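You operate a simulated robot arm through the tools that you are given. There is no shell and no other tool.

The job below is to be done with a simulated two-armed robot. You get a single attempt, and the scene is never put back.

Task
Blow all four sides of the small housing on the turntable clean at 2 bar.
Fine: set the dial first; shut the nozzle valve after; leave the feed valve open.

It is judged by the outcome, as a careful person would: the job done as asked, and still so three seconds after it is handed in. It fails if anything else is knocked over, pushed out of place, dropped, spilled or broken.

Robot
Two 7-joint arms with fingered hands on one trunk that stands fixed in place. Base frame: the origin is at the foot of the trunk, x ahead of it, y to its left, z up. Units: mm, degrees, N and s.
The left shoulder is at [60, 138, 947], the right one opposite. With the tool pointing down near the work surface each hand reaches from about 420 to 920 mm from the base axis, measured 20 degrees to its own side. Payload 4 kg a hand.
Tool frame (each hand has its own): the origin (TCP) lies between the finger pads and is the grasp point; the fingertips stand 36 mm ahead of it; z points along the fingers, y is the line along which they close. The gripper opens to 120 mm. The gripper's body begins 42 mm behind the TCP. The gripper is a hand of 5 fingers: y runs from the thumb to the fingers, the wrist lies at [-15, -109, -200] in the tool frame.
Orientation is that of the tool frame in the base frame, as a unit quaternion [w, x, y, z]. With the fingers straight down and the wrist toward the robot, the tool's x, y and z point along [0, 1, 0], [1, 0, 0] and [0, 0, -1] of the base frame.

Tools
- The arms move only by the tool step_arm. It takes "left_moves", "right_moves" or both (then of equal length, played together; a hand with none holds still); each is a list of rows, each a list of 6 numbers: the shift along the tool's x, y, z in m, then the turn, a rotation vector about the tool's x, y, z in degrees. In form: [[x, y, z, ax, ay, az], ...]. A call has 1 to 20 rows; each row shifts and turns the commanded pose from where the row before left it, along the tool's axes as they then stand. Each row takes 0.2 s and may step no farther than 50 mm and 8.6 degrees from the row before; otherwise, the whole call is refused. Where a pose cannot be reached the arm comes as near as it can. A force on the tool above 40 N (or 10 N above the force at the start of the call, whichever is more), or a blocked arm, ends the call early, and 0.2 s more pass. In this call time passes only in rows, and 0.2 s behind the last. The reply holds the time, the measured pose of the TCP, the force on the tool along the base axes, the opening and the grip force, in the units named above and with some noise, with the torque about the TCP (base axes, N m) and any sound that the robot's microphone picked up.
- Cameras (640 x 400 px; columns grow to the right, rows downward): "scene" is now at [52.1, -2.9, 1581.7]; the picture's right is [0.01, -1.00, 0.00], its down [-0.67, -0.00, -0.74] and it looks along [0.74, 0.00, -0.67] (base axes); focal length 320 px, centre (320, 200). "left" rides on the left gripper at [-69, -79, -131] in its tool frame; the picture's right is [-0.78, -0.29, 0.55], its down [0.55, -0.73, 0.40] and it looks along [0.29, 0.61, 0.74] (tool axes); focal length 222 px, centre (320, 200). "right" rides on the right gripper at [69, -79, -131] in its tool frame; the picture's right is [-0.78, 0.29, -0.55], its down [-0.55, -0.73, 0.40] and it looks along [-0.29, 0.61, 0.74] (tool axes); focal length 222 px, centre (320, 200). There is no depth. A picture from a camera that has moved, and an enlarged one, comes with that camera's place and axes in the base frame and with its lens.
- get_image(camera): a new picture of that camera. It takes no simulated time.
- lift_body(by): slides the trunk up (or, below 0, down) by that many mm; the arms and the scene camera ride with it, the base frame stays. It gives what a move gives, with no picture.
- move_fingers(index, middle, ring, little, thumb_bend, thumb_turn, hand): sets how far each is bent, from 0 (flat) to 1 (curled in); at 0.3 the hand is open as for a grip, at 0.7 the pads meet at the TCP. One left out holds its place. A second passes; each finger stops where it meets its share of the squeeze, and holds until it gets a number again. It is the only way to open and close the hand. It gives what a move gives, with no picture; readings hold the bend of each and the force on index, middle, ring, little, thumb and palm. thumb_turn goes from beside the hand (0) to across from the fingers (1), as for a grip.
- head_to(pan, tilt): turns the head with the scene camera to pan (to the left, within 86 degrees either way) and tilt (down, from -29 to 69), counted from straight ahead of the robot. It gives what a move gives.
- zoom(camera, box): a new picture of the part [left, top, right, bottom] of that camera's present view, enlarged. It takes no simulated time.
- sign_off(): hands the job in; it is judged then, once.

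Places have to be worked out from the pictures, the camera data and where the tool is seen. Open the grippers and draw the arms clear of the work before you hand the job in, unless the task says otherwise.

The tools are called after ">>>" by a JSON object that holds its "api" and its "payload". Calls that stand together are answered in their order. step_arm: Moves the arms, as the interface text tells. Its arguments: {"type":"object","properties":{"left_moves":{"type":"array"},"right_moves":{"type":"array"}},"required":[]} The other tools are called the same way: lift_body (by) slides the trunk up or down; move_fingers (index, middle, ring, little, thumb_bend, thumb_turn, hand) moves the fingers one by one; head_to (pan, tilt) turns the head that bears the scene camera; get_image (camera) takes a picture; zoom (camera, box) takes an enlarged picture of a part of a camera's view; sign_off () hands the job in.

At the start:

```text
time: 0.0
left_tool_pos: [529.5, 176.6, 1231.6]
left_tcp_rot: [0.0, 0.707, 0.707, 0.001]
left_ft_force: [0.4, -0.2, -0.3]
left_moment: [-0.01, -0.03, -0.01]
left_finger_gap: 120.0
left_finger_force: 0.0
left_shape: jaw
left_bend: [0.3, 0.3, 0.3, 0.3, 0.3, 0.97]
left_finger forces: [0.1, 0.0, 0.1, 0.1, 0.0, 0.1]
right_tool_pos: [477.4, -265.4, 1212.6]
right_tcp_rot: [0.0, 0.707, 0.708, 0.001]
right_ft_force: [0.2, 0.6, -0.7]
right_moment: [-0.02, -0.03, -0.02]
right_finger_gap: 119.7
right_finger_force: 0.0
right_shape: jaw
right_bend: [0.3, 0.3, 0.3, 0.3, 0.3, 0.97]
right_finger forces: [0.1, 0.0, 0.0, 0.1, 0.0, 0.0]
trunk travel left (down, up): [-525.0, 65.0]
head pan, tilt: [0.4, 42.4]
```

scene: 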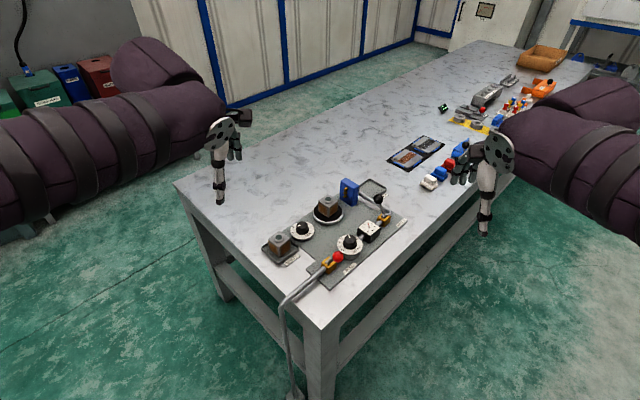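
right: 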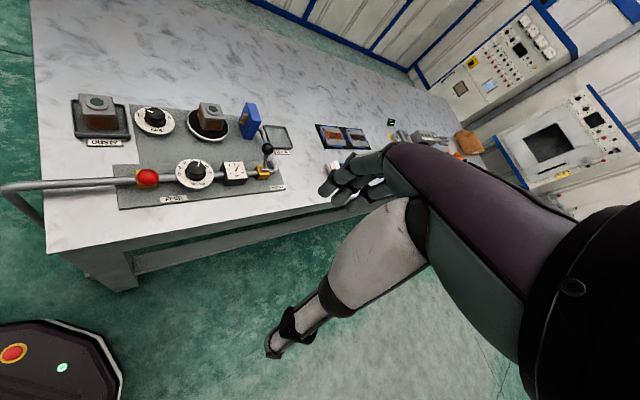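
left: 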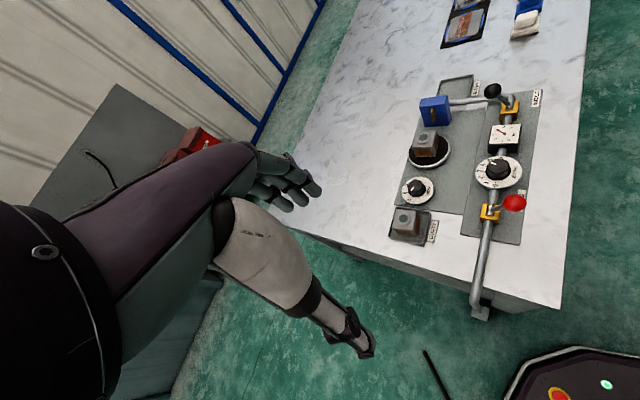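

I start by taking enlarged views of the panel to read the dials, valves and labels before moving anything.

>>> {"api": "zoom", "payload": {"camera": "scene", "box": [250, 165, 420, 300]}}

>>> {"api": "zoom", "payload": {"camera": "right", "box": [60, 80, 300, 220]}}

>>> {"api": "zoom", "payload": {"camera": "left", "box": [370, 60, 570, 260]}}

```text
2.96 times, centred on (335, 232) of scene
camera zoom: at [52.1, -2.9, 1581.7], right [0.01, -1.0, 0.0], down [-0.67, 0.0, -0.74], along [0.74, 0.0, -0.67], focal length 947 px, centre (276, 104)
```

zoom: 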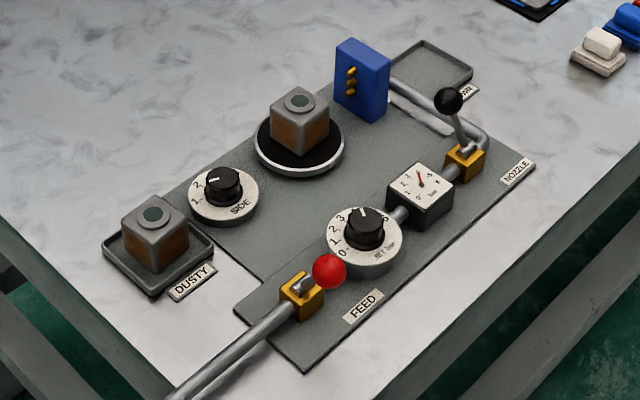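

```text
2.67 times, centred on (180, 150) of right
camera zoom: at [399.2, -196.8, 1343.0], right [0.29, -0.78, 0.55], down [-0.73, -0.55, -0.4], along [0.61, -0.29, -0.74], focal length 592 px, centre (693, 333)
```

zoom: 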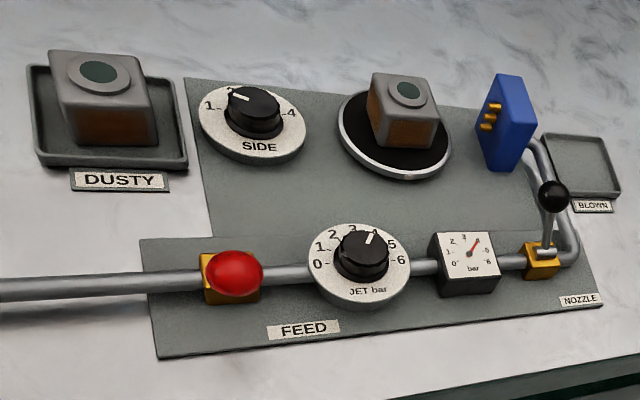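

```text
2.00 times, centred on (470, 160) of left
camera zoom: at [450.7, 106.8, 1362.0], right [-0.29, -0.78, -0.55], down [-0.73, 0.55, -0.4], along [0.61, 0.29, -0.74], focal length 444 px, centre (20, 280)
```

zoom: 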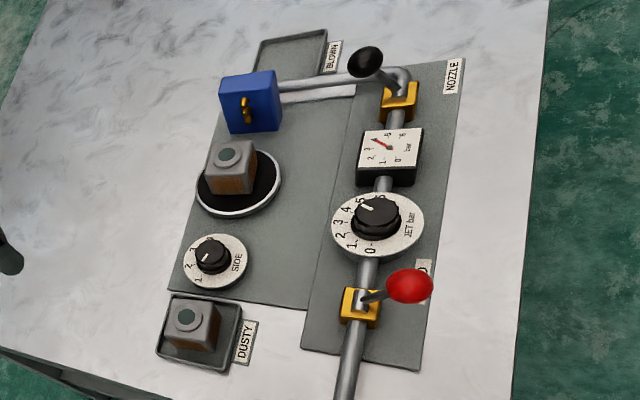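

The bench panel lies about 45° to the base, with its top near z 800. I zoom closer on each dial, the gauge and the two valves to read their settings.

>>> {"api": "zoom", "payload": {"camera": "scene", "box": [325, 210, 405, 260]}}

>>> {"api": "zoom", "payload": {"camera": "right", "box": [160, 140, 256, 200]}}

>>> {"api": "zoom", "payload": {"camera": "right", "box": [120, 95, 184, 135]}}

>>> {"api": "zoom", "payload": {"camera": "left", "box": [450, 70, 562, 140]}}

>>> {"api": "zoom", "payload": {"camera": "left", "box": [450, 150, 562, 220]}}

```text
8.00 times, centred on (365, 235) of scene
camera zoom: at [52.1, -2.9, 1581.7], right [0.01, -1.0, 0.0], down [-0.67, 0.0, -0.74], along [0.74, 0.0, -0.67], focal length 2556 px, centre (-40, -80)
```

zoom: 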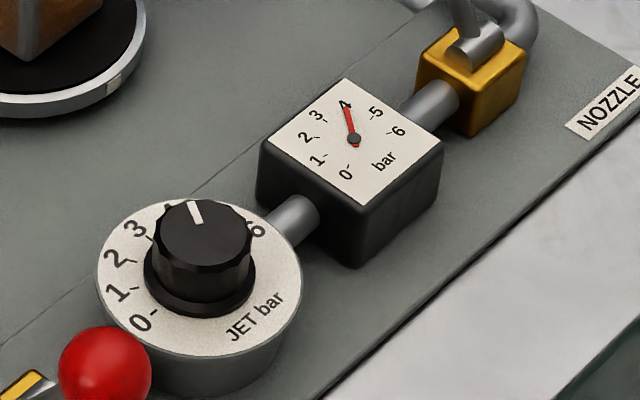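

```text
6.67 times, centred on (208, 170) of right
camera zoom: at [399.2, -196.8, 1343.0], right [0.29, -0.78, 0.55], down [-0.73, -0.55, -0.4], along [0.61, -0.29, -0.74], focal length 1481 px, centre (1067, 400)
```

zoom: 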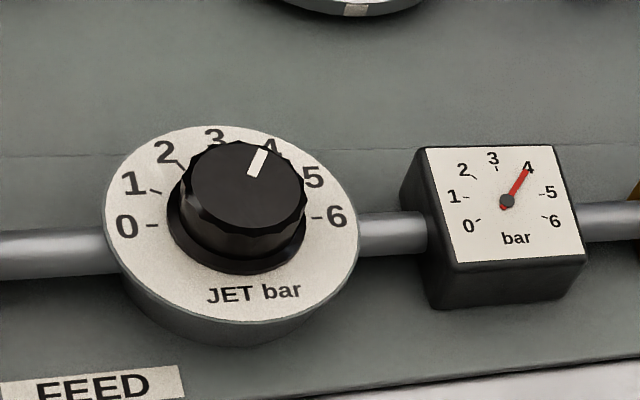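

```text
10.00 times, centred on (152, 115) of right
camera zoom: at [399.2, -196.8, 1343.0], right [0.29, -0.78, 0.55], down [-0.73, -0.55, -0.4], along [0.61, -0.29, -0.74], focal length 2221 px, centre (2000, 1050)
```

zoom: 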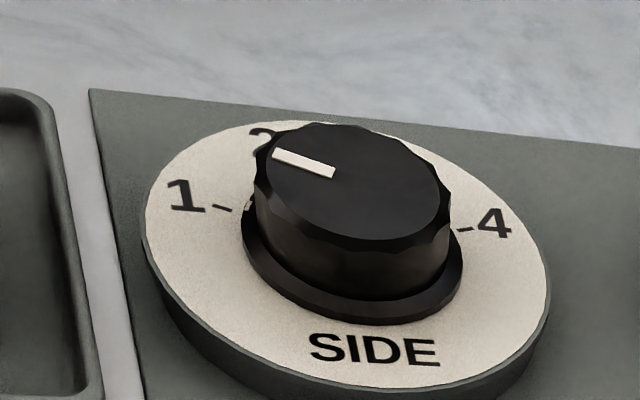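

```text
5.71 times, centred on (506, 105) of left
camera zoom: at [450.7, 106.8, 1362.0], right [-0.29, -0.78, -0.55], down [-0.73, 0.55, -0.4], along [0.61, 0.29, -0.74], focal length 1269 px, centre (-743, 743)
```

zoom: 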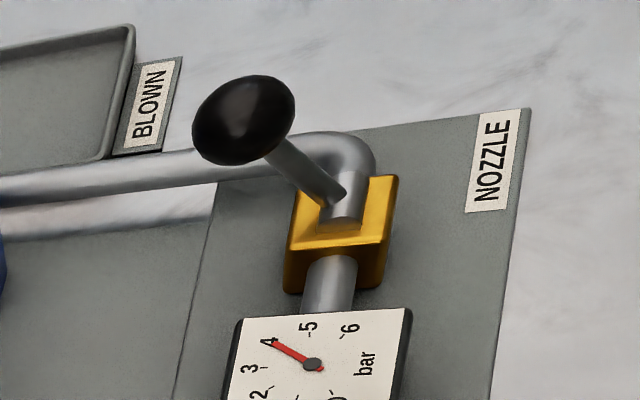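

```text
5.71 times, centred on (506, 185) of left
camera zoom: at [450.7, 106.8, 1362.0], right [-0.29, -0.78, -0.55], down [-0.73, 0.55, -0.4], along [0.61, 0.29, -0.74], focal length 1269 px, centre (-743, 286)
```

zoom: 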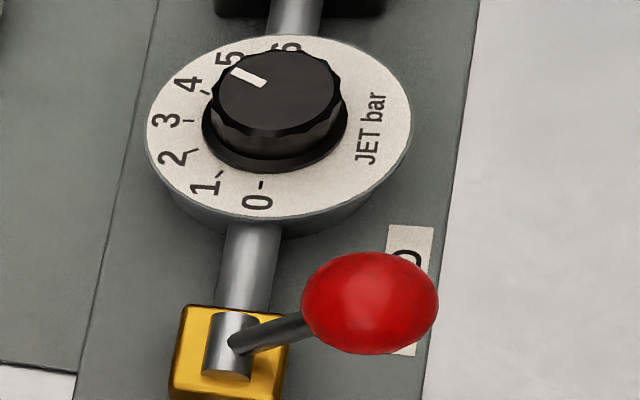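

The jet dial and gauge both read 4 bar, so the feed is open. The nozzle lever leans to the back and looks shut. Next I look more closely at the side dial, the turntable and the jet block.

>>> {"api": "zoom", "payload": {"camera": "scene", "box": [280, 205, 360, 255]}}

>>> {"api": "zoom", "payload": {"camera": "scene", "box": [310, 170, 406, 230]}}

>>> {"api": "zoom", "payload": {"camera": "right", "box": [180, 90, 292, 160]}}

>>> {"api": "zoom", "payload": {"camera": "left", "box": [390, 90, 486, 150]}}

>>> {"api": "zoom", "payload": {"camera": "left", "box": [380, 160, 460, 210]}}

```text
8.00 times, centred on (320, 230) of scene
camera zoom: at [52.1, -2.9, 1581.7], right [0.01, -1.0, 0.0], down [-0.67, 0.0, -0.74], along [0.74, 0.0, -0.67], focal length 2556 px, centre (320, -40)
```

zoom: 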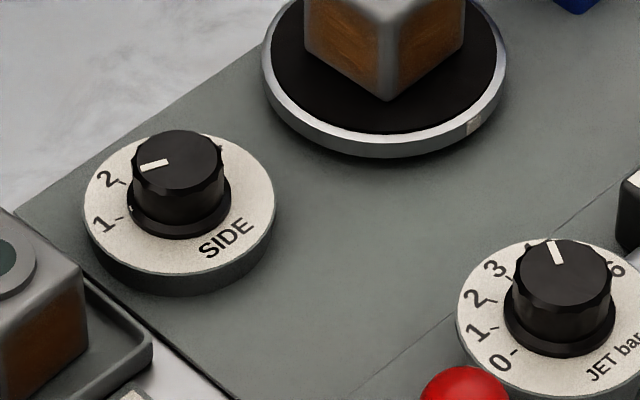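

```text
6.67 times, centred on (358, 200) of scene
camera zoom: at [52.1, -2.9, 1581.7], right [0.01, -1.0, 0.0], down [-0.67, 0.0, -0.74], along [0.74, 0.0, -0.67], focal length 2130 px, centre (67, 200)
```

zoom: 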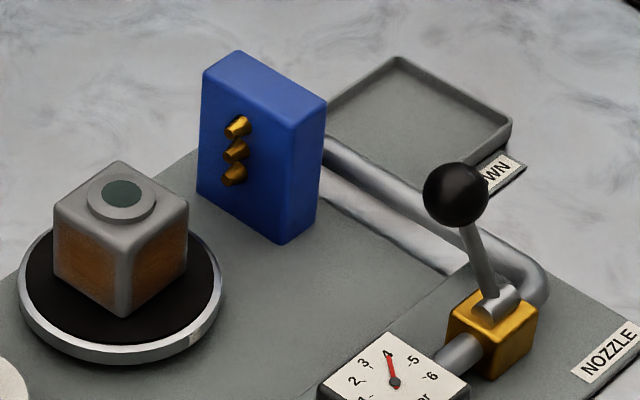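

```text
5.71 times, centred on (236, 125) of right
camera zoom: at [399.2, -196.8, 1343.0], right [0.29, -0.78, 0.55], down [-0.73, -0.55, -0.4], along [0.61, -0.29, -0.74], focal length 1269 px, centre (800, 629)
```

zoom: 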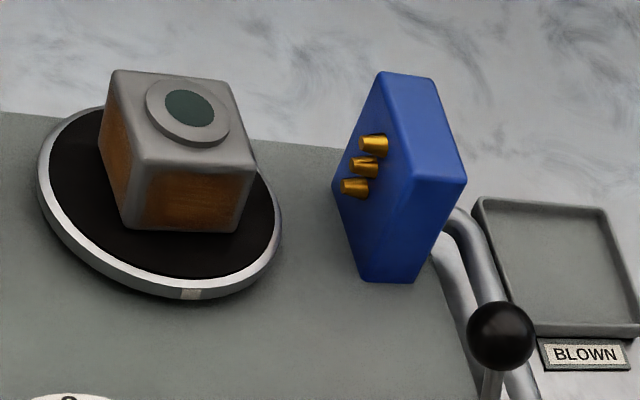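

```text
6.67 times, centred on (438, 120) of left
camera zoom: at [450.7, 106.8, 1362.0], right [-0.29, -0.78, -0.55], down [-0.73, 0.55, -0.4], along [0.61, 0.29, -0.74], focal length 1481 px, centre (-467, 733)
```

zoom: 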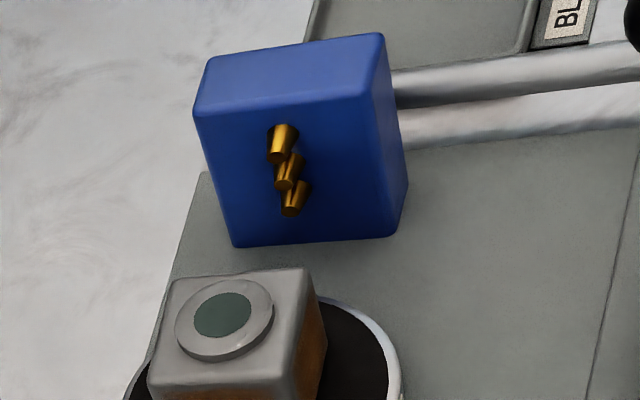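

```text
8.00 times, centred on (420, 185) of left
camera zoom: at [450.7, 106.8, 1362.0], right [-0.29, -0.78, -0.55], down [-0.73, 0.55, -0.4], along [0.61, 0.29, -0.74], focal length 1777 px, centre (-480, 320)
```

zoom: 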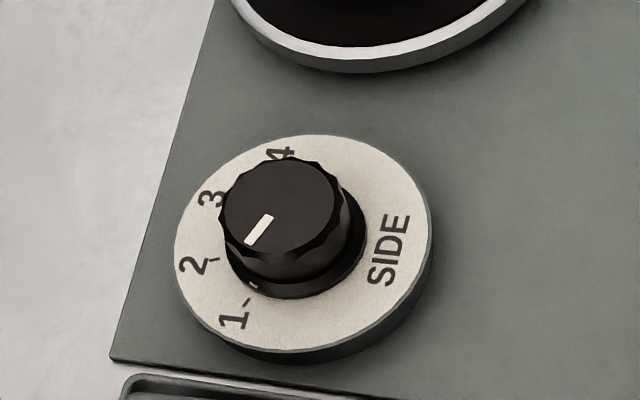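

Side dial is on 1, with 45° between its numbers. The jets face the turntable along the panel, and the nozzle lever hinges about the pipe axis. The work sits near z 850 and the hands near z 1220, so I lower the trunk part-way first and check.

>>> {"api": "lift_body", "payload": {"by": -200}}

>>> {"api": "get_image", "payload": {"camera": "scene"}}

```text
time: 2.2
left_tool_pos: [529.4, 177.1, 1031.8]
left_tcp_rot: [-0.001, 0.707, 0.707, -0.001]
left_ft_force: [0.3, 0.3, -0.2]
left_moment: [0.02, 0.01, 0.03]
left_finger_gap: 119.7
left_finger_force: 0.1
left_shape: jaw
left_bend: [0.3, 0.3, 0.3, 0.3, 0.3, 0.97]
left_finger forces: [0.0, 0.0, 0.0, 0.0, 0.0, 0.1]
right_tool_pos: [477.6, -265.0, 1012.0]
right_tcp_rot: [-0.001, 0.707, 0.707, 0.0]
right_ft_force: [0.3, 0.0, 0.2]
right_moment: [0.0, -0.02, -0.01]
right_finger_gap: 119.8
right_finger_force: 0.0
right_shape: jaw
right_bend: [0.3, 0.3, 0.3, 0.3, 0.3, 0.97]
right_finger forces: [0.0, 0.0, 0.0, 0.0, 0.0, 0.0]
trunk travel left (down, up): [-325.0, 265.0]
head pan, tilt: [0.4, 42.4]
```

```text
taken
camera scene: at [52.1, -2.9, 1381.7], right [0.01, -1.0, 0.0], down [-0.67, 0.0, -0.74], along [0.74, 0.0, -0.67], focal length 320 px, centre (320, 200)
```

scene: 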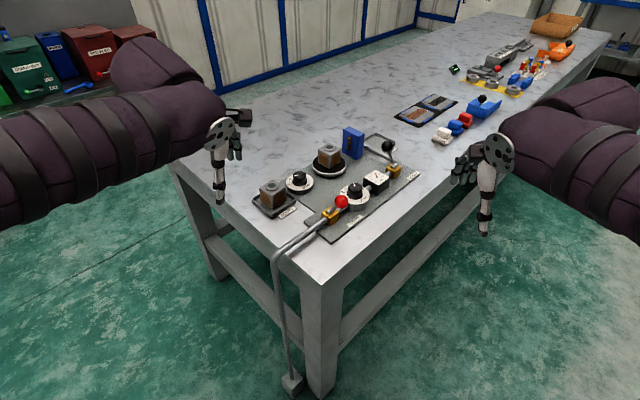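

Both hands rode down and stay clear of the bench. I lower another 100 mm so both arms work comfortably above the panel.

>>> {"api": "lift_body", "payload": {"by": -100}}

>>> {"api": "get_image", "payload": {"camera": "scene"}}

>>> {"api": "get_image", "payload": {"camera": "right"}}

>>> {"api": "get_image", "payload": {"camera": "left"}}

```text
time: 3.5
left_tool_pos: [529.9, 176.2, 933.1]
left_tcp_rot: [0.0, 0.707, 0.707, 0.0]
left_ft_force: [0.5, -0.1, 0.0]
left_moment: [0.02, 0.01, -0.03]
left_finger_gap: 119.7
left_finger_force: 0.1
left_shape: jaw
left_bend: [0.3, 0.3, 0.3, 0.3, 0.3, 0.97]
left_finger forces: [0.0, 0.0, 0.0, 0.1, 0.1, 0.0]
right_tool_pos: [478.1, -266.1, 911.3]
right_tcp_rot: [0.001, 0.707, 0.707, 0.0]
right_ft_force: [0.7, 0.0, 0.5]
right_moment: [0.01, 0.01, 0.0]
right_finger_gap: 120.0
right_finger_force: 0.1
right_shape: jaw
right_bend: [0.3, 0.3, 0.3, 0.3, 0.3, 0.97]
right_finger forces: [0.1, 0.1, 0.1, 0.1, 0.1, 0.0]
trunk travel left (down, up): [-225.0, 365.0]
head pan, tilt: [0.4, 42.4]
```

```text
taken
camera scene: at [52.0, -2.8, 1281.7], right [0.01, -1.0, 0.0], down [-0.67, 0.0, -0.74], along [0.74, 0.0, -0.67], focal length 320 px, centre (320, 200)
```

scene: 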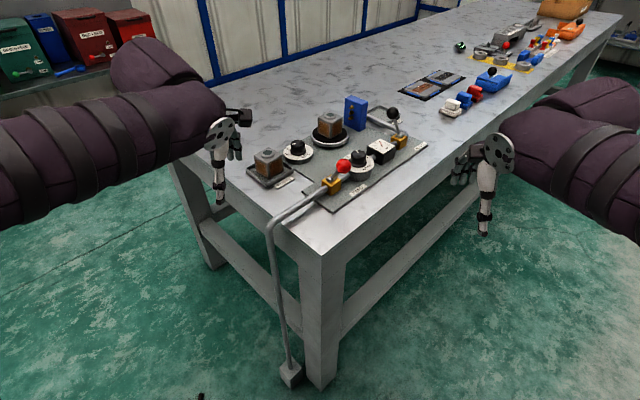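

```text
taken
camera right: at [399.1, -196.8, 1043.1], right [0.29, -0.78, 0.55], down [-0.73, -0.55, -0.4], along [0.61, -0.29, -0.74], focal length 222 px, centre (320, 200)
```

right: 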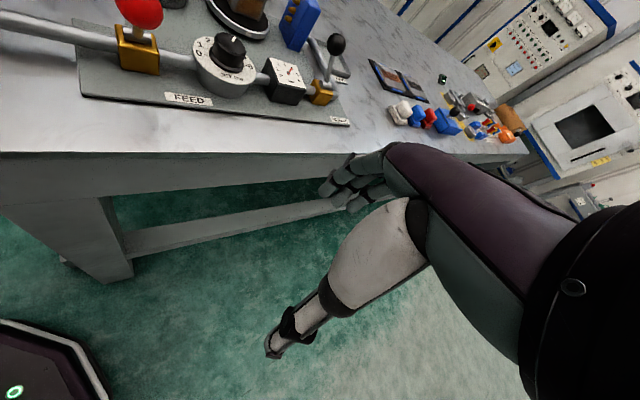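

```text
taken
camera left: at [450.6, 106.8, 1062.1], right [-0.29, -0.78, -0.55], down [-0.73, 0.55, -0.4], along [0.61, 0.29, -0.74], focal length 222 px, centre (320, 200)
```

left: 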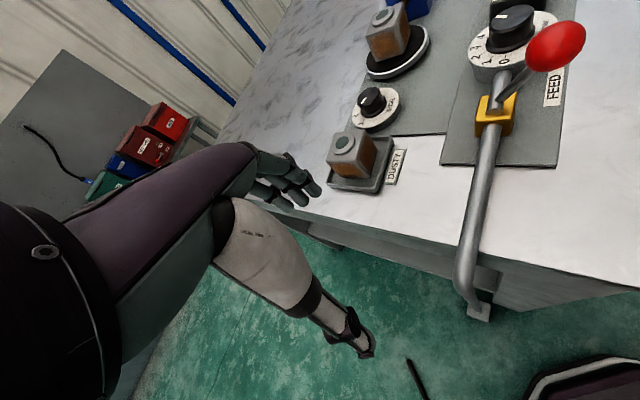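

The hands are at z ~920, above the panel at z ~801. I move the open right hand over the jet dial at about (674, -86), staying at z 965 so its tips clear the red ball.

>>> {"api": "step_arm", "payload": {"right_moves": [[0, 0, -0.045, 0, 0, 0], [0, 0, -0.01, 0, 0, 0], [0.03, 0.032, 0, 0, 0, 0], [0.03, 0.033, 0, 0, 0, 0], [0.03, 0.033, 0, 0, 0, 0], [0.03, 0.033, 0, 0, 0, 0], [0.03, 0.033, 0, 0, 0, 0], [0.03, 0.032, 0, 0, 0, 0]]}}

>>> {"api": "get_image", "payload": {"camera": "scene"}}

>>> {"api": "get_image", "payload": {"camera": "right"}}

>>> {"api": "get_image", "payload": {"camera": "left"}}

```text
time: 5.3
left_tool_pos: [530.2, 176.3, 931.3]
left_tcp_rot: [0.001, 0.707, 0.707, -0.001]
left_ft_force: [0.0, 0.6, 0.5]
left_moment: [-0.02, -0.01, -0.03]
left_finger_gap: 119.6
left_finger_force: 0.1
left_shape: jaw
left_bend: [0.3, 0.3, 0.3, 0.3, 0.3, 0.97]
left_finger forces: [0.1, 0.0, 0.1, 0.1, 0.0, 0.0]
right_tool_pos: [674.6, -86.8, 967.1]
right_tcp_rot: [-0.001, 0.708, 0.707, 0.0]
right_ft_force: [-0.7, 0.3, 0.2]
right_moment: [0.01, 0.0, -0.01]
right_finger_gap: 119.6
right_finger_force: 0.1
right_shape: jaw
right_bend: [0.3, 0.3, 0.3, 0.3, 0.3, 0.97]
right_finger forces: [0.0, 0.0, 0.0, 0.0, 0.1, 0.1]
trunk travel left (down, up): [-225.0, 365.0]
head pan, tilt: [0.4, 42.4]
```

```text
taken
camera scene: at [52.4, -2.7, 1281.6], right [0.01, -1.0, 0.0], down [-0.67, 0.0, -0.74], along [0.74, 0.0, -0.67], focal length 320 px, centre (320, 200)
```

scene: 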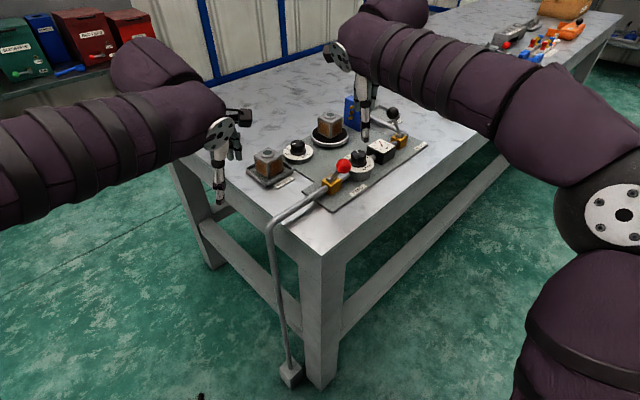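

```text
taken
camera right: at [595.8, -16.9, 1098.9], right [0.29, -0.78, 0.55], down [-0.74, -0.55, -0.4], along [0.61, -0.29, -0.74], focal length 222 px, centre (320, 200)
```

right: 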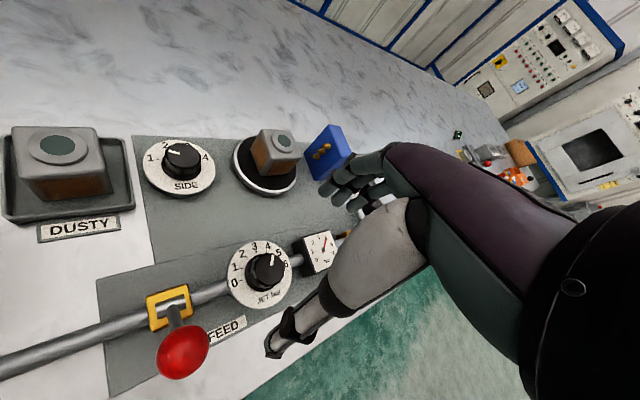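

```text
taken
camera left: at [451.0, 106.9, 1061.8], right [-0.29, -0.78, -0.55], down [-0.74, 0.55, -0.4], along [0.61, 0.29, -0.74], focal length 222 px, centre (320, 200)
```

left: 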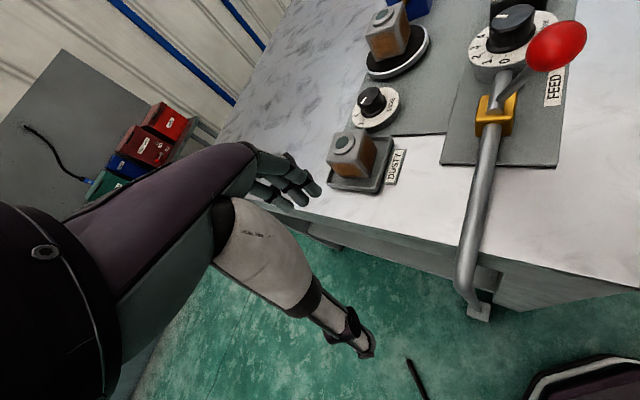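

The knob projects in the right camera where I computed it, at (674, -86, ~848). I enlarge this closer view to refine the positions of both knobs and see how the fingers lie.

>>> {"api": "zoom", "payload": {"camera": "right", "box": [200, 220, 328, 300]}}

>>> {"api": "zoom", "payload": {"camera": "right", "box": [124, 120, 236, 190]}}

>>> {"api": "zoom", "payload": {"camera": "scene", "box": [270, 60, 462, 180]}}

>>> {"api": "zoom", "payload": {"camera": "right", "box": [250, 140, 442, 380]}}

```text
5.00 times, centred on (264, 260) of right
camera zoom: at [595.8, -16.9, 1098.9], right [0.29, -0.78, 0.55], down [-0.74, -0.55, -0.4], along [0.61, -0.29, -0.74], focal length 1111 px, centre (600, -100)
```

zoom: 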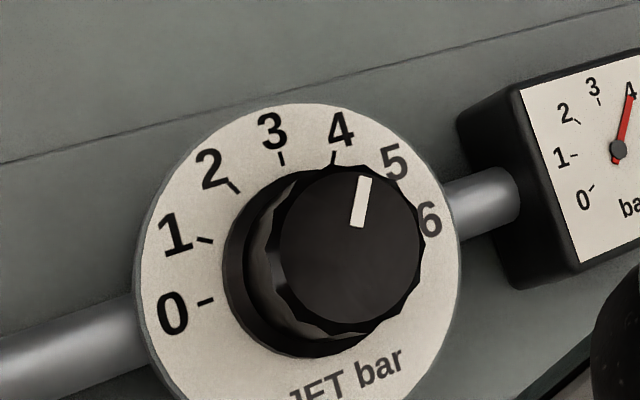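

```text
5.71 times, centred on (180, 155) of right
camera zoom: at [595.8, -16.9, 1098.9], right [0.29, -0.78, 0.55], down [-0.74, -0.55, -0.4], along [0.61, -0.29, -0.74], focal length 1269 px, centre (1120, 457)
```

zoom: 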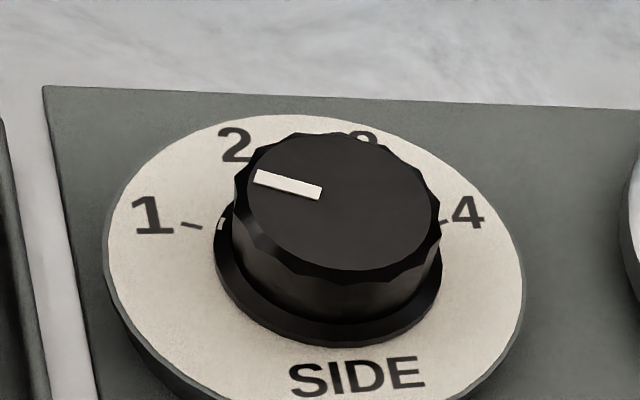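

```text
3.33 times, centred on (366, 120) of scene
camera zoom: at [52.4, -2.7, 1281.6], right [0.01, -1.0, 0.0], down [-0.67, 0.0, -0.74], along [0.74, 0.0, -0.67], focal length 1065 px, centre (167, 467)
```

zoom: 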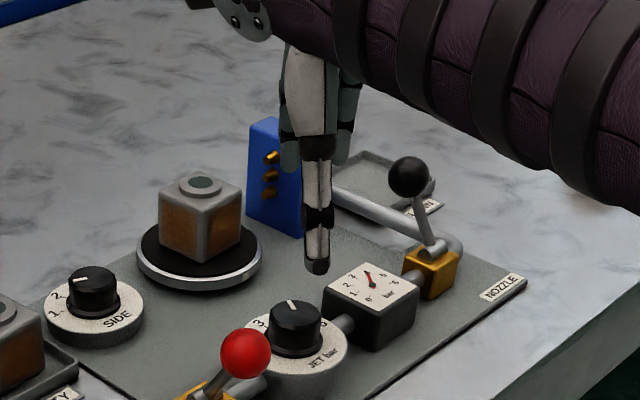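

```text
1.67 times, centred on (346, 260) of right
camera zoom: at [595.8, -16.9, 1098.9], right [0.29, -0.78, 0.55], down [-0.74, -0.55, -0.4], along [0.61, -0.29, -0.74], focal length 370 px, centre (277, 100)
```

zoom: 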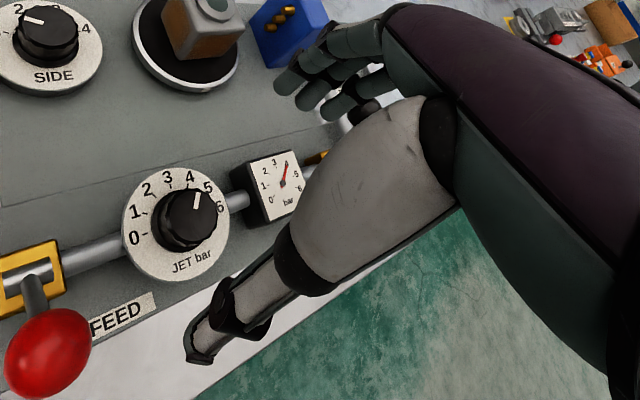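

The dial plate is at z ~821 and the knob top at z ~848, about 34 mm across. I half-close the fingers up here in the clear to see how the fingertips meet before going down.

>>> {"api": "move_fingers", "payload": {"hand": "right", "index": 0.5, "middle": 0.5, "ring": 0.5, "little": 0.5, "thumb_bend": 0.5}}

>>> {"api": "zoom", "payload": {"camera": "right", "box": [200, 140, 460, 380]}}

>>> {"api": "zoom", "payload": {"camera": "scene", "box": [270, 60, 462, 180]}}

>>> {"api": "get_image", "payload": {"camera": "left"}}

```text
time: 6.3
left_tool_pos: [529.5, 177.4, 930.9]
left_tcp_rot: [0.0, 0.707, 0.707, 0.0]
left_ft_force: [0.0, -0.4, -0.9]
left_moment: [0.0, -0.02, 0.0]
left_finger_gap: 119.7
left_finger_force: 0.1
left_shape: jaw
left_bend: [0.3, 0.3, 0.3, 0.3, 0.3, 0.97]
left_finger forces: [0.0, 0.1, 0.1, 0.0, 0.0, 0.0]
right_tool_pos: [673.1, -86.2, 967.6]
right_tcp_rot: [0.0, 0.707, 0.707, 0.0]
right_ft_force: [-0.9, -0.3, 1.2]
right_moment: [0.0, -0.02, 0.02]
right_finger_gap: 60.3
right_finger_force: 0.0
right_shape: fingers
right_bend: [0.5, 0.5, 0.5, 0.5, 0.5, 0.97]
right_finger forces: [0.1, 0.0, 0.1, 0.0, 0.1, 0.0]
trunk travel left (down, up): [-225.0, 365.0]
head pan, tilt: [0.4, 42.4]
```

```text
1.67 times, centred on (330, 260) of right
camera zoom: at [595.1, -17.2, 1099.3], right [0.29, -0.78, 0.55], down [-0.73, -0.55, -0.4], along [0.61, -0.29, -0.74], focal length 370 px, centre (303, 100)
```

zoom: 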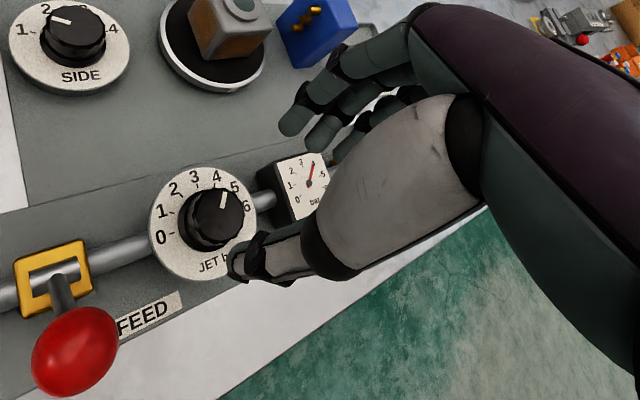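

```text
3.33 times, centred on (366, 120) of scene
camera zoom: at [52.2, -2.8, 1281.7], right [0.01, -1.0, 0.0], down [-0.67, 0.0, -0.74], along [0.74, 0.0, -0.67], focal length 1065 px, centre (167, 467)
```

zoom: 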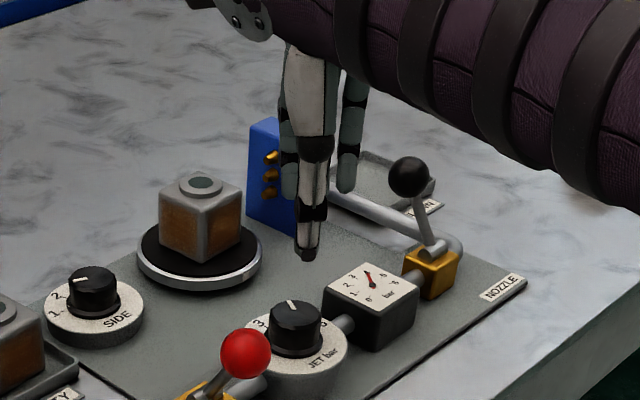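

```text
taken
camera left: at [450.8, 106.9, 1062.0], right [-0.29, -0.78, -0.55], down [-0.73, 0.55, -0.4], along [0.61, 0.29, -0.74], focal length 222 px, centre (320, 200)
```

left: 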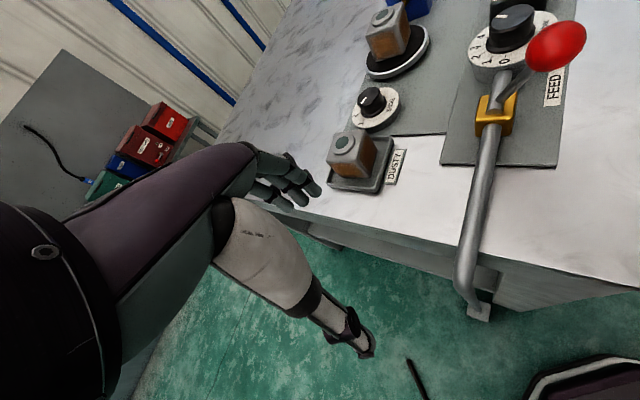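

At 0.5 the gap is 60 mm and the thumb opposes index and middle, while ring and little run out toward the gauge side. I curl ring and little fully so they stay off the gauge, leaving a three-finger grip for the knob.

>>> {"api": "move_fingers", "payload": {"hand": "right", "ring": 1.0, "little": 1.0}}

>>> {"api": "zoom", "payload": {"camera": "right", "box": [200, 140, 460, 380]}}

>>> {"api": "zoom", "payload": {"camera": "scene", "box": [302, 40, 430, 120]}}

```text
time: 7.3
left_tool_pos: [529.9, 177.1, 932.2]
left_tcp_rot: [0.0, 0.707, 0.707, 0.001]
left_ft_force: [0.2, -0.2, -0.3]
left_moment: [0.0, -0.02, 0.01]
left_finger_gap: 119.7
left_finger_force: 0.0
left_shape: jaw
left_bend: [0.3, 0.3, 0.3, 0.3, 0.3, 0.97]
left_finger forces: [0.0, 0.0, 0.1, 0.0, 0.0, 0.1]
right_tool_pos: [673.7, -86.4, 968.3]
right_tcp_rot: [-0.001, 0.707, 0.707, 0.001]
right_ft_force: [-0.9, -0.2, 0.3]
right_moment: [0.01, 0.0, 0.02]
right_finger_gap: 60.5
right_finger_force: 0.1
right_shape: fingers
right_bend: [0.5, 0.5, 1.0, 1.0, 0.5, 0.97]
right_finger forces: [0.0, 0.0, 0.0, 0.0, 0.0, 0.1]
trunk travel left (down, up): [-225.0, 365.0]
head pan, tilt: [0.4, 42.4]
```

```text
1.67 times, centred on (330, 260) of right
camera zoom: at [595.1, -17.2, 1099.3], right [0.29, -0.78, 0.55], down [-0.73, -0.55, -0.4], along [0.61, -0.29, -0.74], focal length 370 px, centre (303, 100)
```

zoom: 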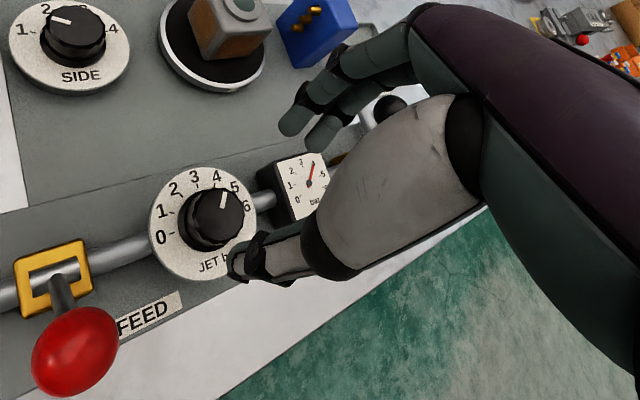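

```text
5.00 times, centred on (366, 80) of scene
camera zoom: at [52.2, -2.8, 1281.7], right [0.01, -1.0, 0.0], down [-0.67, 0.0, -0.74], along [0.74, 0.0, -0.67], focal length 1598 px, centre (90, 800)
```

zoom: 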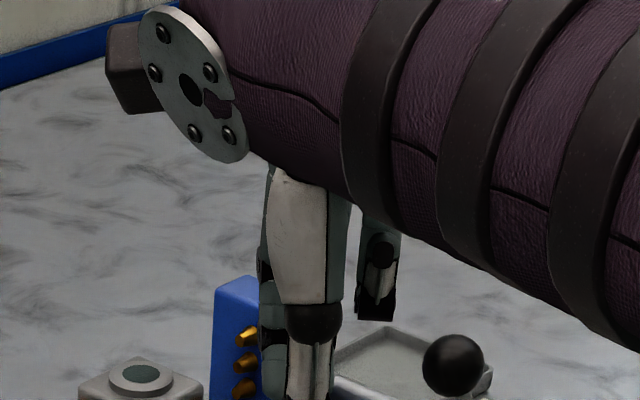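

Ring and little are tucked up, and thumb, index and middle point down with a 60 mm gap. I centre over the knob at (675, -88) and descend to TCP z 868, then check before closing.

>>> {"api": "step_arm", "payload": {"right_moves": [[-0.001, 0.001, 0.03, 0, 0, 0], [0, 0, 0.03, 0, 0, 0], [0, 0, 0.025, 0, 0, 0], [0, 0, 0.015, 0, 0, 0]]}}

>>> {"api": "get_image", "payload": {"camera": "right"}}

>>> {"api": "zoom", "payload": {"camera": "scene", "box": [300, 80, 428, 200]}}

>>> {"api": "zoom", "payload": {"camera": "left", "box": [400, 0, 640, 150]}}

```text
time: 8.3
left_tool_pos: [527.6, 177.4, 933.8]
left_tcp_rot: [0.001, 0.707, 0.707, 0.001]
left_ft_force: [-0.1, -0.1, 1.0]
left_moment: [0.0, -0.01, 0.0]
left_finger_gap: 120.0
left_finger_force: 0.1
left_shape: jaw
left_bend: [0.3, 0.3, 0.3, 0.3, 0.3, 0.97]
left_finger forces: [0.0, 0.1, 0.1, 0.0, 0.1, 0.0]
right_tool_pos: [674.3, -86.2, 874.0]
right_tcp_rot: [0.003, 0.707, 0.708, 0.005]
right_ft_force: [1.5, -1.3, 23.0]
right_moment: [0.07, 0.4, -0.05]
right_finger_gap: 60.8
right_finger_force: 11.2
right_shape: fingers
right_bend: [0.5, 0.5, 1.0, 1.0, 0.5, 0.97]
right_finger forces: [5.2, 0.6, 0.0, 0.0, 17.0, 0.1]
trunk travel left (down, up): [-225.0, 365.0]
head pan, tilt: [0.4, 42.4]
```

```text
taken
camera right: at [595.3, -17.7, 1004.4], right [0.29, -0.79, 0.55], down [-0.73, -0.55, -0.41], along [0.62, -0.28, -0.73], focal length 222 px, centre (320, 200)
```

right: 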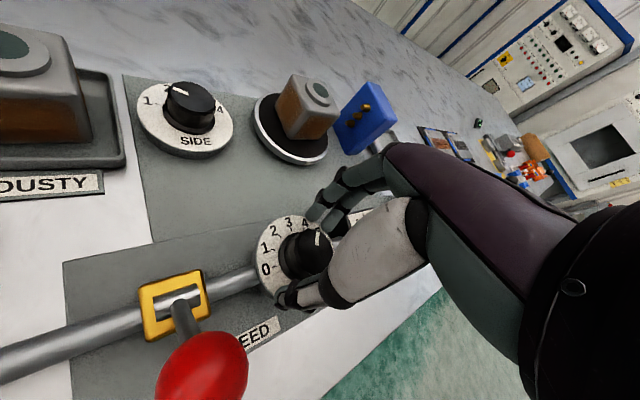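

```text
3.33 times, centred on (364, 140) of scene
camera zoom: at [50.7, -2.8, 1282.3], right [0.01, -1.0, 0.0], down [-0.67, 0.0, -0.74], along [0.74, 0.0, -0.67], focal length 1065 px, centre (173, 400)
```

zoom: 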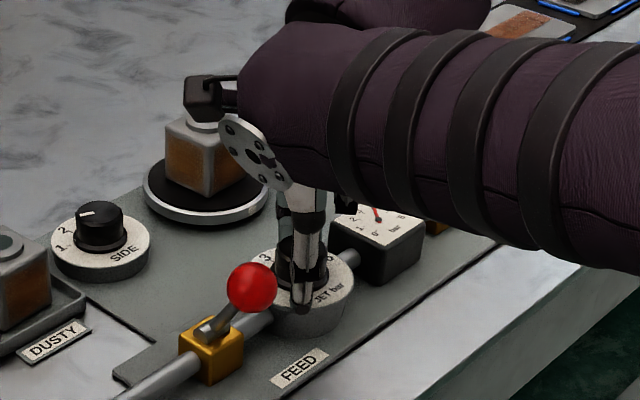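

```text
2.67 times, centred on (520, 75) of left
camera zoom: at [449.5, 106.8, 1063.1], right [-0.29, -0.78, -0.55], down [-0.73, 0.55, -0.4], along [0.61, 0.29, -0.74], focal length 592 px, centre (-213, 533)
```

zoom: 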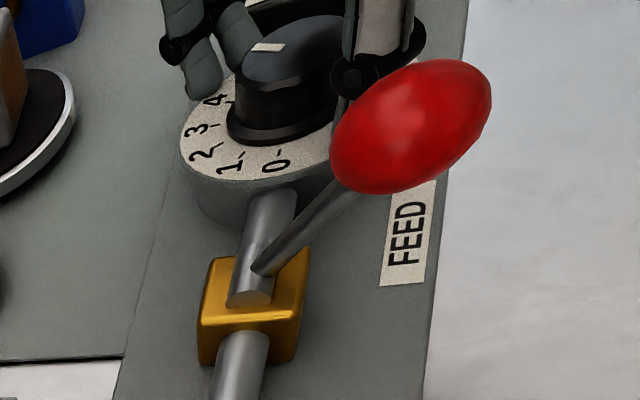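

The tips touched the dial plate at TCP z 874 (thumb 17 N), so the fingers reach lower when half bent. I lift about 12 mm to take the load off before gripping.

>>> {"api": "step_arm", "payload": {"right_moves": [[0, 0, -0.01, 0, 0, 0], [0, 0, -0.006, 0, 0, 0]]}}

>>> {"api": "zoom", "payload": {"camera": "right", "box": [220, 140, 412, 320]}}

>>> {"api": "zoom", "payload": {"camera": "left", "box": [440, 0, 600, 100]}}

>>> {"api": "zoom", "payload": {"camera": "scene", "box": [340, 130, 420, 180]}}

```text
time: 8.9
left_tool_pos: [530.0, 176.8, 932.1]
left_tcp_rot: [-0.001, 0.707, 0.707, -0.001]
left_ft_force: [-0.8, 0.6, 0.2]
left_moment: [-0.01, -0.01, 0.02]
left_finger_gap: 119.8
left_finger_force: 0.0
left_shape: jaw
left_bend: [0.3, 0.3, 0.3, 0.3, 0.3, 0.97]
left_finger forces: [0.0, 0.1, 0.1, 0.0, 0.0, 0.0]
right_tool_pos: [673.7, -86.5, 882.3]
right_tcp_rot: [0.0, 0.707, 0.707, -0.001]
right_ft_force: [-0.2, 0.2, -0.6]
right_moment: [-0.03, 0.02, -0.02]
right_finger_gap: 60.0
right_finger_force: 0.1
right_shape: fingers
right_bend: [0.5, 0.5, 1.0, 1.0, 0.5, 0.97]
right_finger forces: [0.1, 0.0, 0.1, 0.0, 0.0, 0.0]
trunk travel left (down, up): [-225.0, 365.0]
head pan, tilt: [0.4, 42.4]
```

```text
2.22 times, centred on (316, 230) of right
camera zoom: at [596.0, -18.0, 1013.8], right [0.29, -0.78, 0.55], down [-0.74, -0.55, -0.39], along [0.61, -0.29, -0.74], focal length 494 px, centre (329, 133)
```

zoom: 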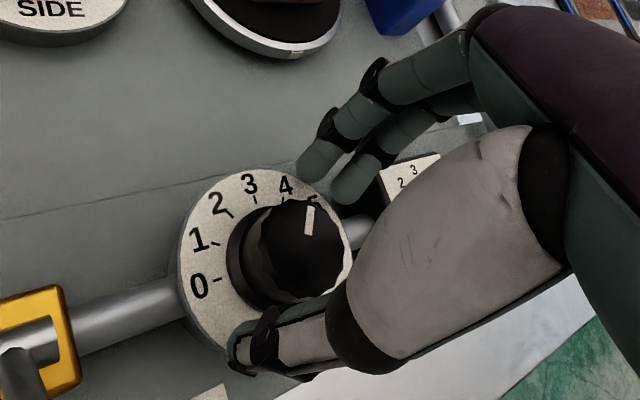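

```text
4.00 times, centred on (520, 50) of left
camera zoom: at [450.7, 106.9, 1061.8], right [-0.29, -0.78, -0.55], down [-0.73, 0.55, -0.4], along [0.61, 0.29, -0.74], focal length 888 px, centre (-480, 800)
```

zoom: 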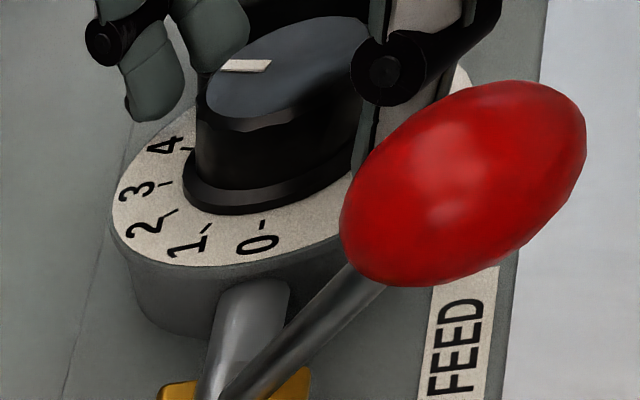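

```text
8.00 times, centred on (380, 155) of scene
camera zoom: at [52.2, -2.8, 1281.5], right [0.01, -1.0, 0.0], down [-0.67, 0.0, -0.74], along [0.74, 0.01, -0.67], focal length 2556 px, centre (-160, 560)
```

zoom: 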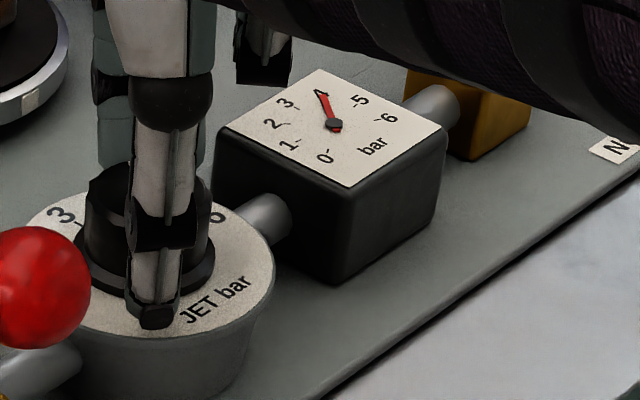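

The load is off at z 882 and thumb, index and middle now sit around the knob just above the plate. I close these three on it gently.

>>> {"api": "move_fingers", "payload": {"hand": "right", "index": 0.62, "middle": 0.62, "thumb_bend": 0.62}}

>>> {"api": "zoom", "payload": {"camera": "right", "box": [220, 140, 412, 320]}}

>>> {"api": "zoom", "payload": {"camera": "left", "box": [440, 0, 600, 100]}}

>>> {"api": "zoom", "payload": {"camera": "scene", "box": [340, 130, 420, 180]}}

```text
time: 9.9
left_tool_pos: [529.3, 176.5, 932.0]
left_tcp_rot: [0.0, 0.707, 0.707, 0.0]
left_ft_force: [-0.9, -0.6, -0.2]
left_moment: [0.02, 0.01, -0.01]
left_finger_gap: 119.7
left_finger_force: 0.1
left_shape: jaw
left_bend: [0.3, 0.3, 0.3, 0.3, 0.3, 0.97]
left_finger forces: [0.1, 0.0, 0.1, 0.0, 0.0, 0.0]
right_tool_pos: [674.8, -87.7, 883.8]
right_tcp_rot: [0.0, 0.707, 0.707, 0.001]
right_ft_force: [-2.6, -0.5, -3.3]
right_moment: [-0.05, 0.03, 0.03]
right_finger_gap: 31.7
right_finger_force: 2.6
right_shape: fingers
right_bend: [0.61, 0.62, 1.0, 1.0, 0.59, 0.97]
right_finger forces: [1.1, 0.0, 0.0, 0.0, 3.6, 0.0]
trunk travel left (down, up): [-225.0, 365.0]
head pan, tilt: [0.4, 42.4]
```

```text
2.22 times, centred on (316, 230) of right
camera zoom: at [595.9, -18.0, 1015.0], right [0.29, -0.78, 0.55], down [-0.74, -0.55, -0.4], along [0.61, -0.29, -0.74], focal length 494 px, centre (329, 133)
```

zoom: 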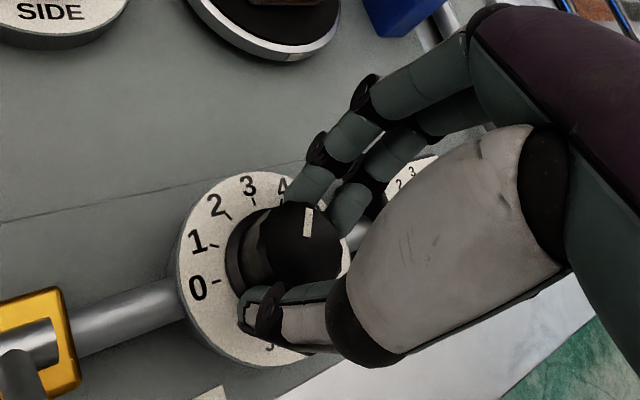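

```text
4.00 times, centred on (520, 50) of left
camera zoom: at [450.7, 106.8, 1061.9], right [-0.29, -0.78, -0.55], down [-0.73, 0.55, -0.4], along [0.61, 0.29, -0.74], focal length 888 px, centre (-480, 800)
```

zoom: 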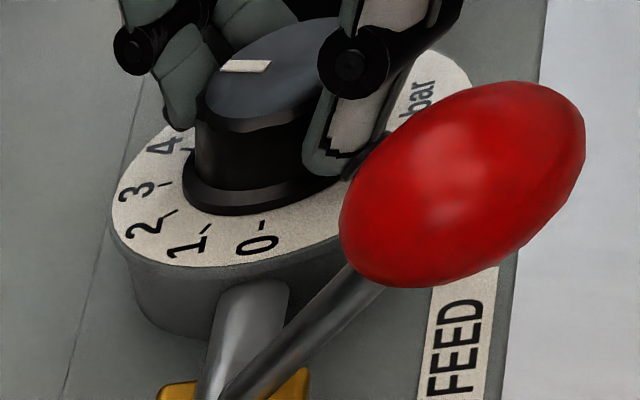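

```text
8.00 times, centred on (380, 155) of scene
camera zoom: at [52.2, -2.9, 1281.6], right [0.01, -1.0, 0.0], down [-0.67, 0.0, -0.74], along [0.74, 0.0, -0.67], focal length 2556 px, centre (-160, 560)
```

zoom: 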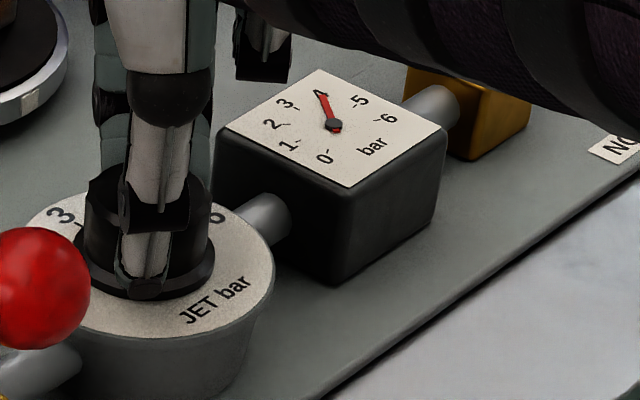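

Thumb (3.6 N) and index (1.1 N) have touched the knob and the pointer still shows 4. I firm up the grip before turning.

>>> {"api": "move_fingers", "payload": {"hand": "right", "index": 0.68, "middle": 0.68, "thumb_bend": 0.66}}

>>> {"api": "zoom", "payload": {"camera": "right", "box": [220, 140, 412, 320]}}

```text
time: 10.9
left_tool_pos: [528.5, 176.7, 931.6]
left_tcp_rot: [0.0, 0.707, 0.707, 0.0]
left_ft_force: [0.4, -0.2, 0.1]
left_moment: [-0.02, 0.02, 0.01]
left_finger_gap: 119.5
left_finger_force: 0.2
left_shape: jaw
left_bend: [0.3, 0.3, 0.3, 0.3, 0.3, 0.97]
left_finger forces: [0.0, 0.1, 0.0, 0.0, 0.0, 0.1]
right_tool_pos: [675.2, -87.1, 883.7]
right_tcp_rot: [0.001, 0.707, 0.707, 0.0]
right_ft_force: [2.8, -1.5, -1.3]
right_moment: [-0.06, -0.16, -0.01]
right_finger_gap: 30.2
right_finger_force: 8.9
right_shape: fingers
right_bend: [0.63, 0.65, 1.0, 1.0, 0.61, 0.97]
right_finger forces: [6.2, 4.0, 0.0, 0.0, 6.9, 0.0]
trunk travel left (down, up): [-225.0, 365.0]
head pan, tilt: [0.4, 42.4]
```

```text
2.22 times, centred on (316, 230) of right
camera zoom: at [596.4, -18.3, 1015.1], right [0.29, -0.78, 0.55], down [-0.74, -0.55, -0.4], along [0.61, -0.29, -0.74], focal length 494 px, centre (329, 133)
```

zoom: 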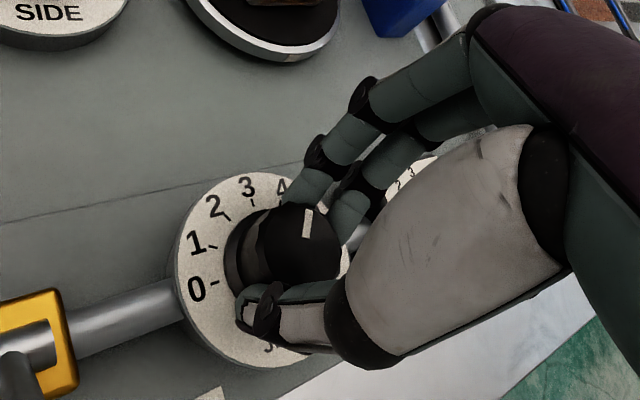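

All three fingers hold the knob (6, 4 and 7 N). I turn 24° anticlockwise seen from above, toward 3, and check that the knob follows.

>>> {"api": "step_arm", "payload": {"right_moves": [[0, 0, 0, 0, 0, -8], [0, 0, 0, 0, 0, -8], [0, 0, 0, 0, 0, -8]]}}

>>> {"api": "zoom", "payload": {"camera": "right", "box": [220, 140, 412, 320]}}

>>> {"api": "zoom", "payload": {"camera": "left", "box": [440, 0, 600, 100]}}

>>> {"api": "zoom", "payload": {"camera": "scene", "box": [340, 130, 420, 180]}}

```text
time: 11.7
left_tool_pos: [530.4, 177.5, 931.9]
left_tcp_rot: [0.0, 0.707, 0.707, 0.0]
left_ft_force: [0.6, 0.5, 0.2]
left_moment: [0.0, -0.03, -0.03]
left_finger_gap: 119.9
left_finger_force: 0.1
left_shape: jaw
left_bend: [0.3, 0.3, 0.3, 0.3, 0.3, 0.97]
left_finger forces: [0.0, 0.0, 0.0, 0.1, 0.0, 0.0]
right_tool_pos: [674.7, -87.4, 883.7]
right_tcp_rot: [0.0, 0.544, 0.839, 0.0]
right_ft_force: [5.8, 0.5, 1.1]
right_moment: [0.0, -0.24, -0.01]
right_finger_gap: 30.0
right_finger_force: 9.8
right_shape: fingers
right_bend: [0.62, 0.65, 1.0, 1.0, 0.61, 0.97]
right_finger forces: [7.2, 4.9, 0.0, 0.0, 6.3, 0.1]
trunk travel left (down, up): [-225.0, 365.0]
head pan, tilt: [0.4, 42.4]
```

```text
2.22 times, centred on (316, 230) of right
camera zoom: at [575.0, -55.8, 1014.7], right [0.59, -0.6, 0.55], down [-0.45, -0.8, -0.4], along [0.68, -0.01, -0.74], focal length 494 px, centre (329, 133)
```

zoom: 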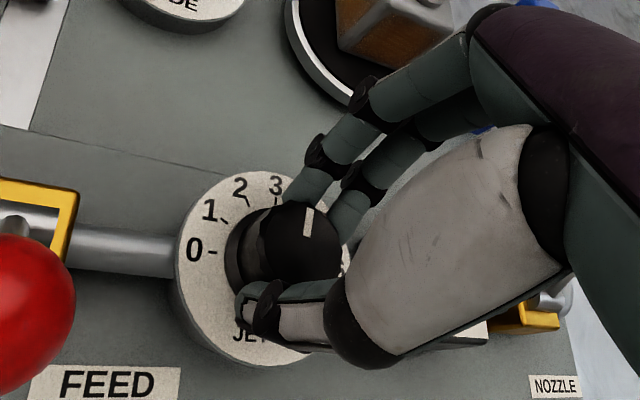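

```text
4.00 times, centred on (520, 50) of left
camera zoom: at [451.0, 107.0, 1061.9], right [-0.29, -0.78, -0.55], down [-0.74, 0.55, -0.4], along [0.61, 0.29, -0.74], focal length 888 px, centre (-480, 800)
```

zoom: 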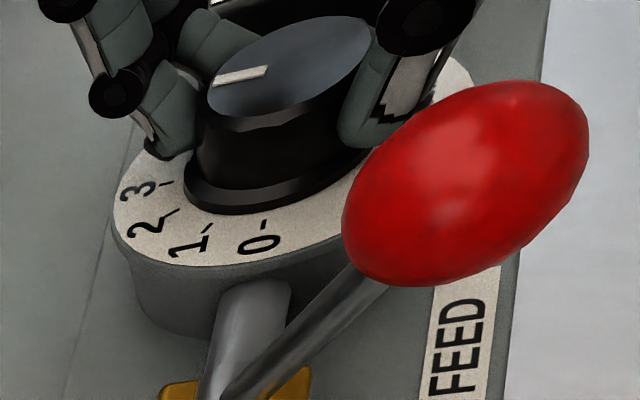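

```text
8.00 times, centred on (380, 155) of scene
camera zoom: at [52.5, -2.7, 1281.7], right [0.01, -1.0, 0.0], down [-0.67, 0.0, -0.74], along [0.74, 0.01, -0.67], focal length 2556 px, centre (-160, 560)
```

zoom: 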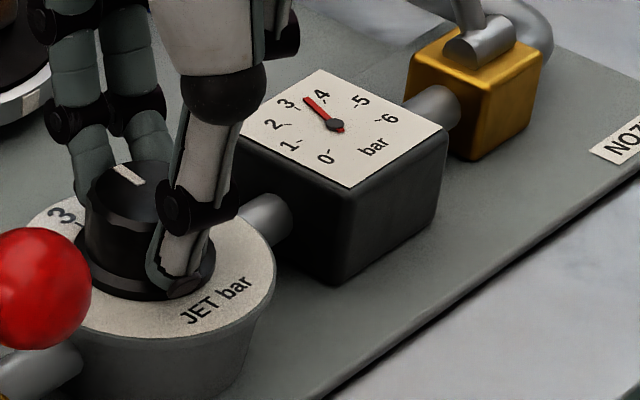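

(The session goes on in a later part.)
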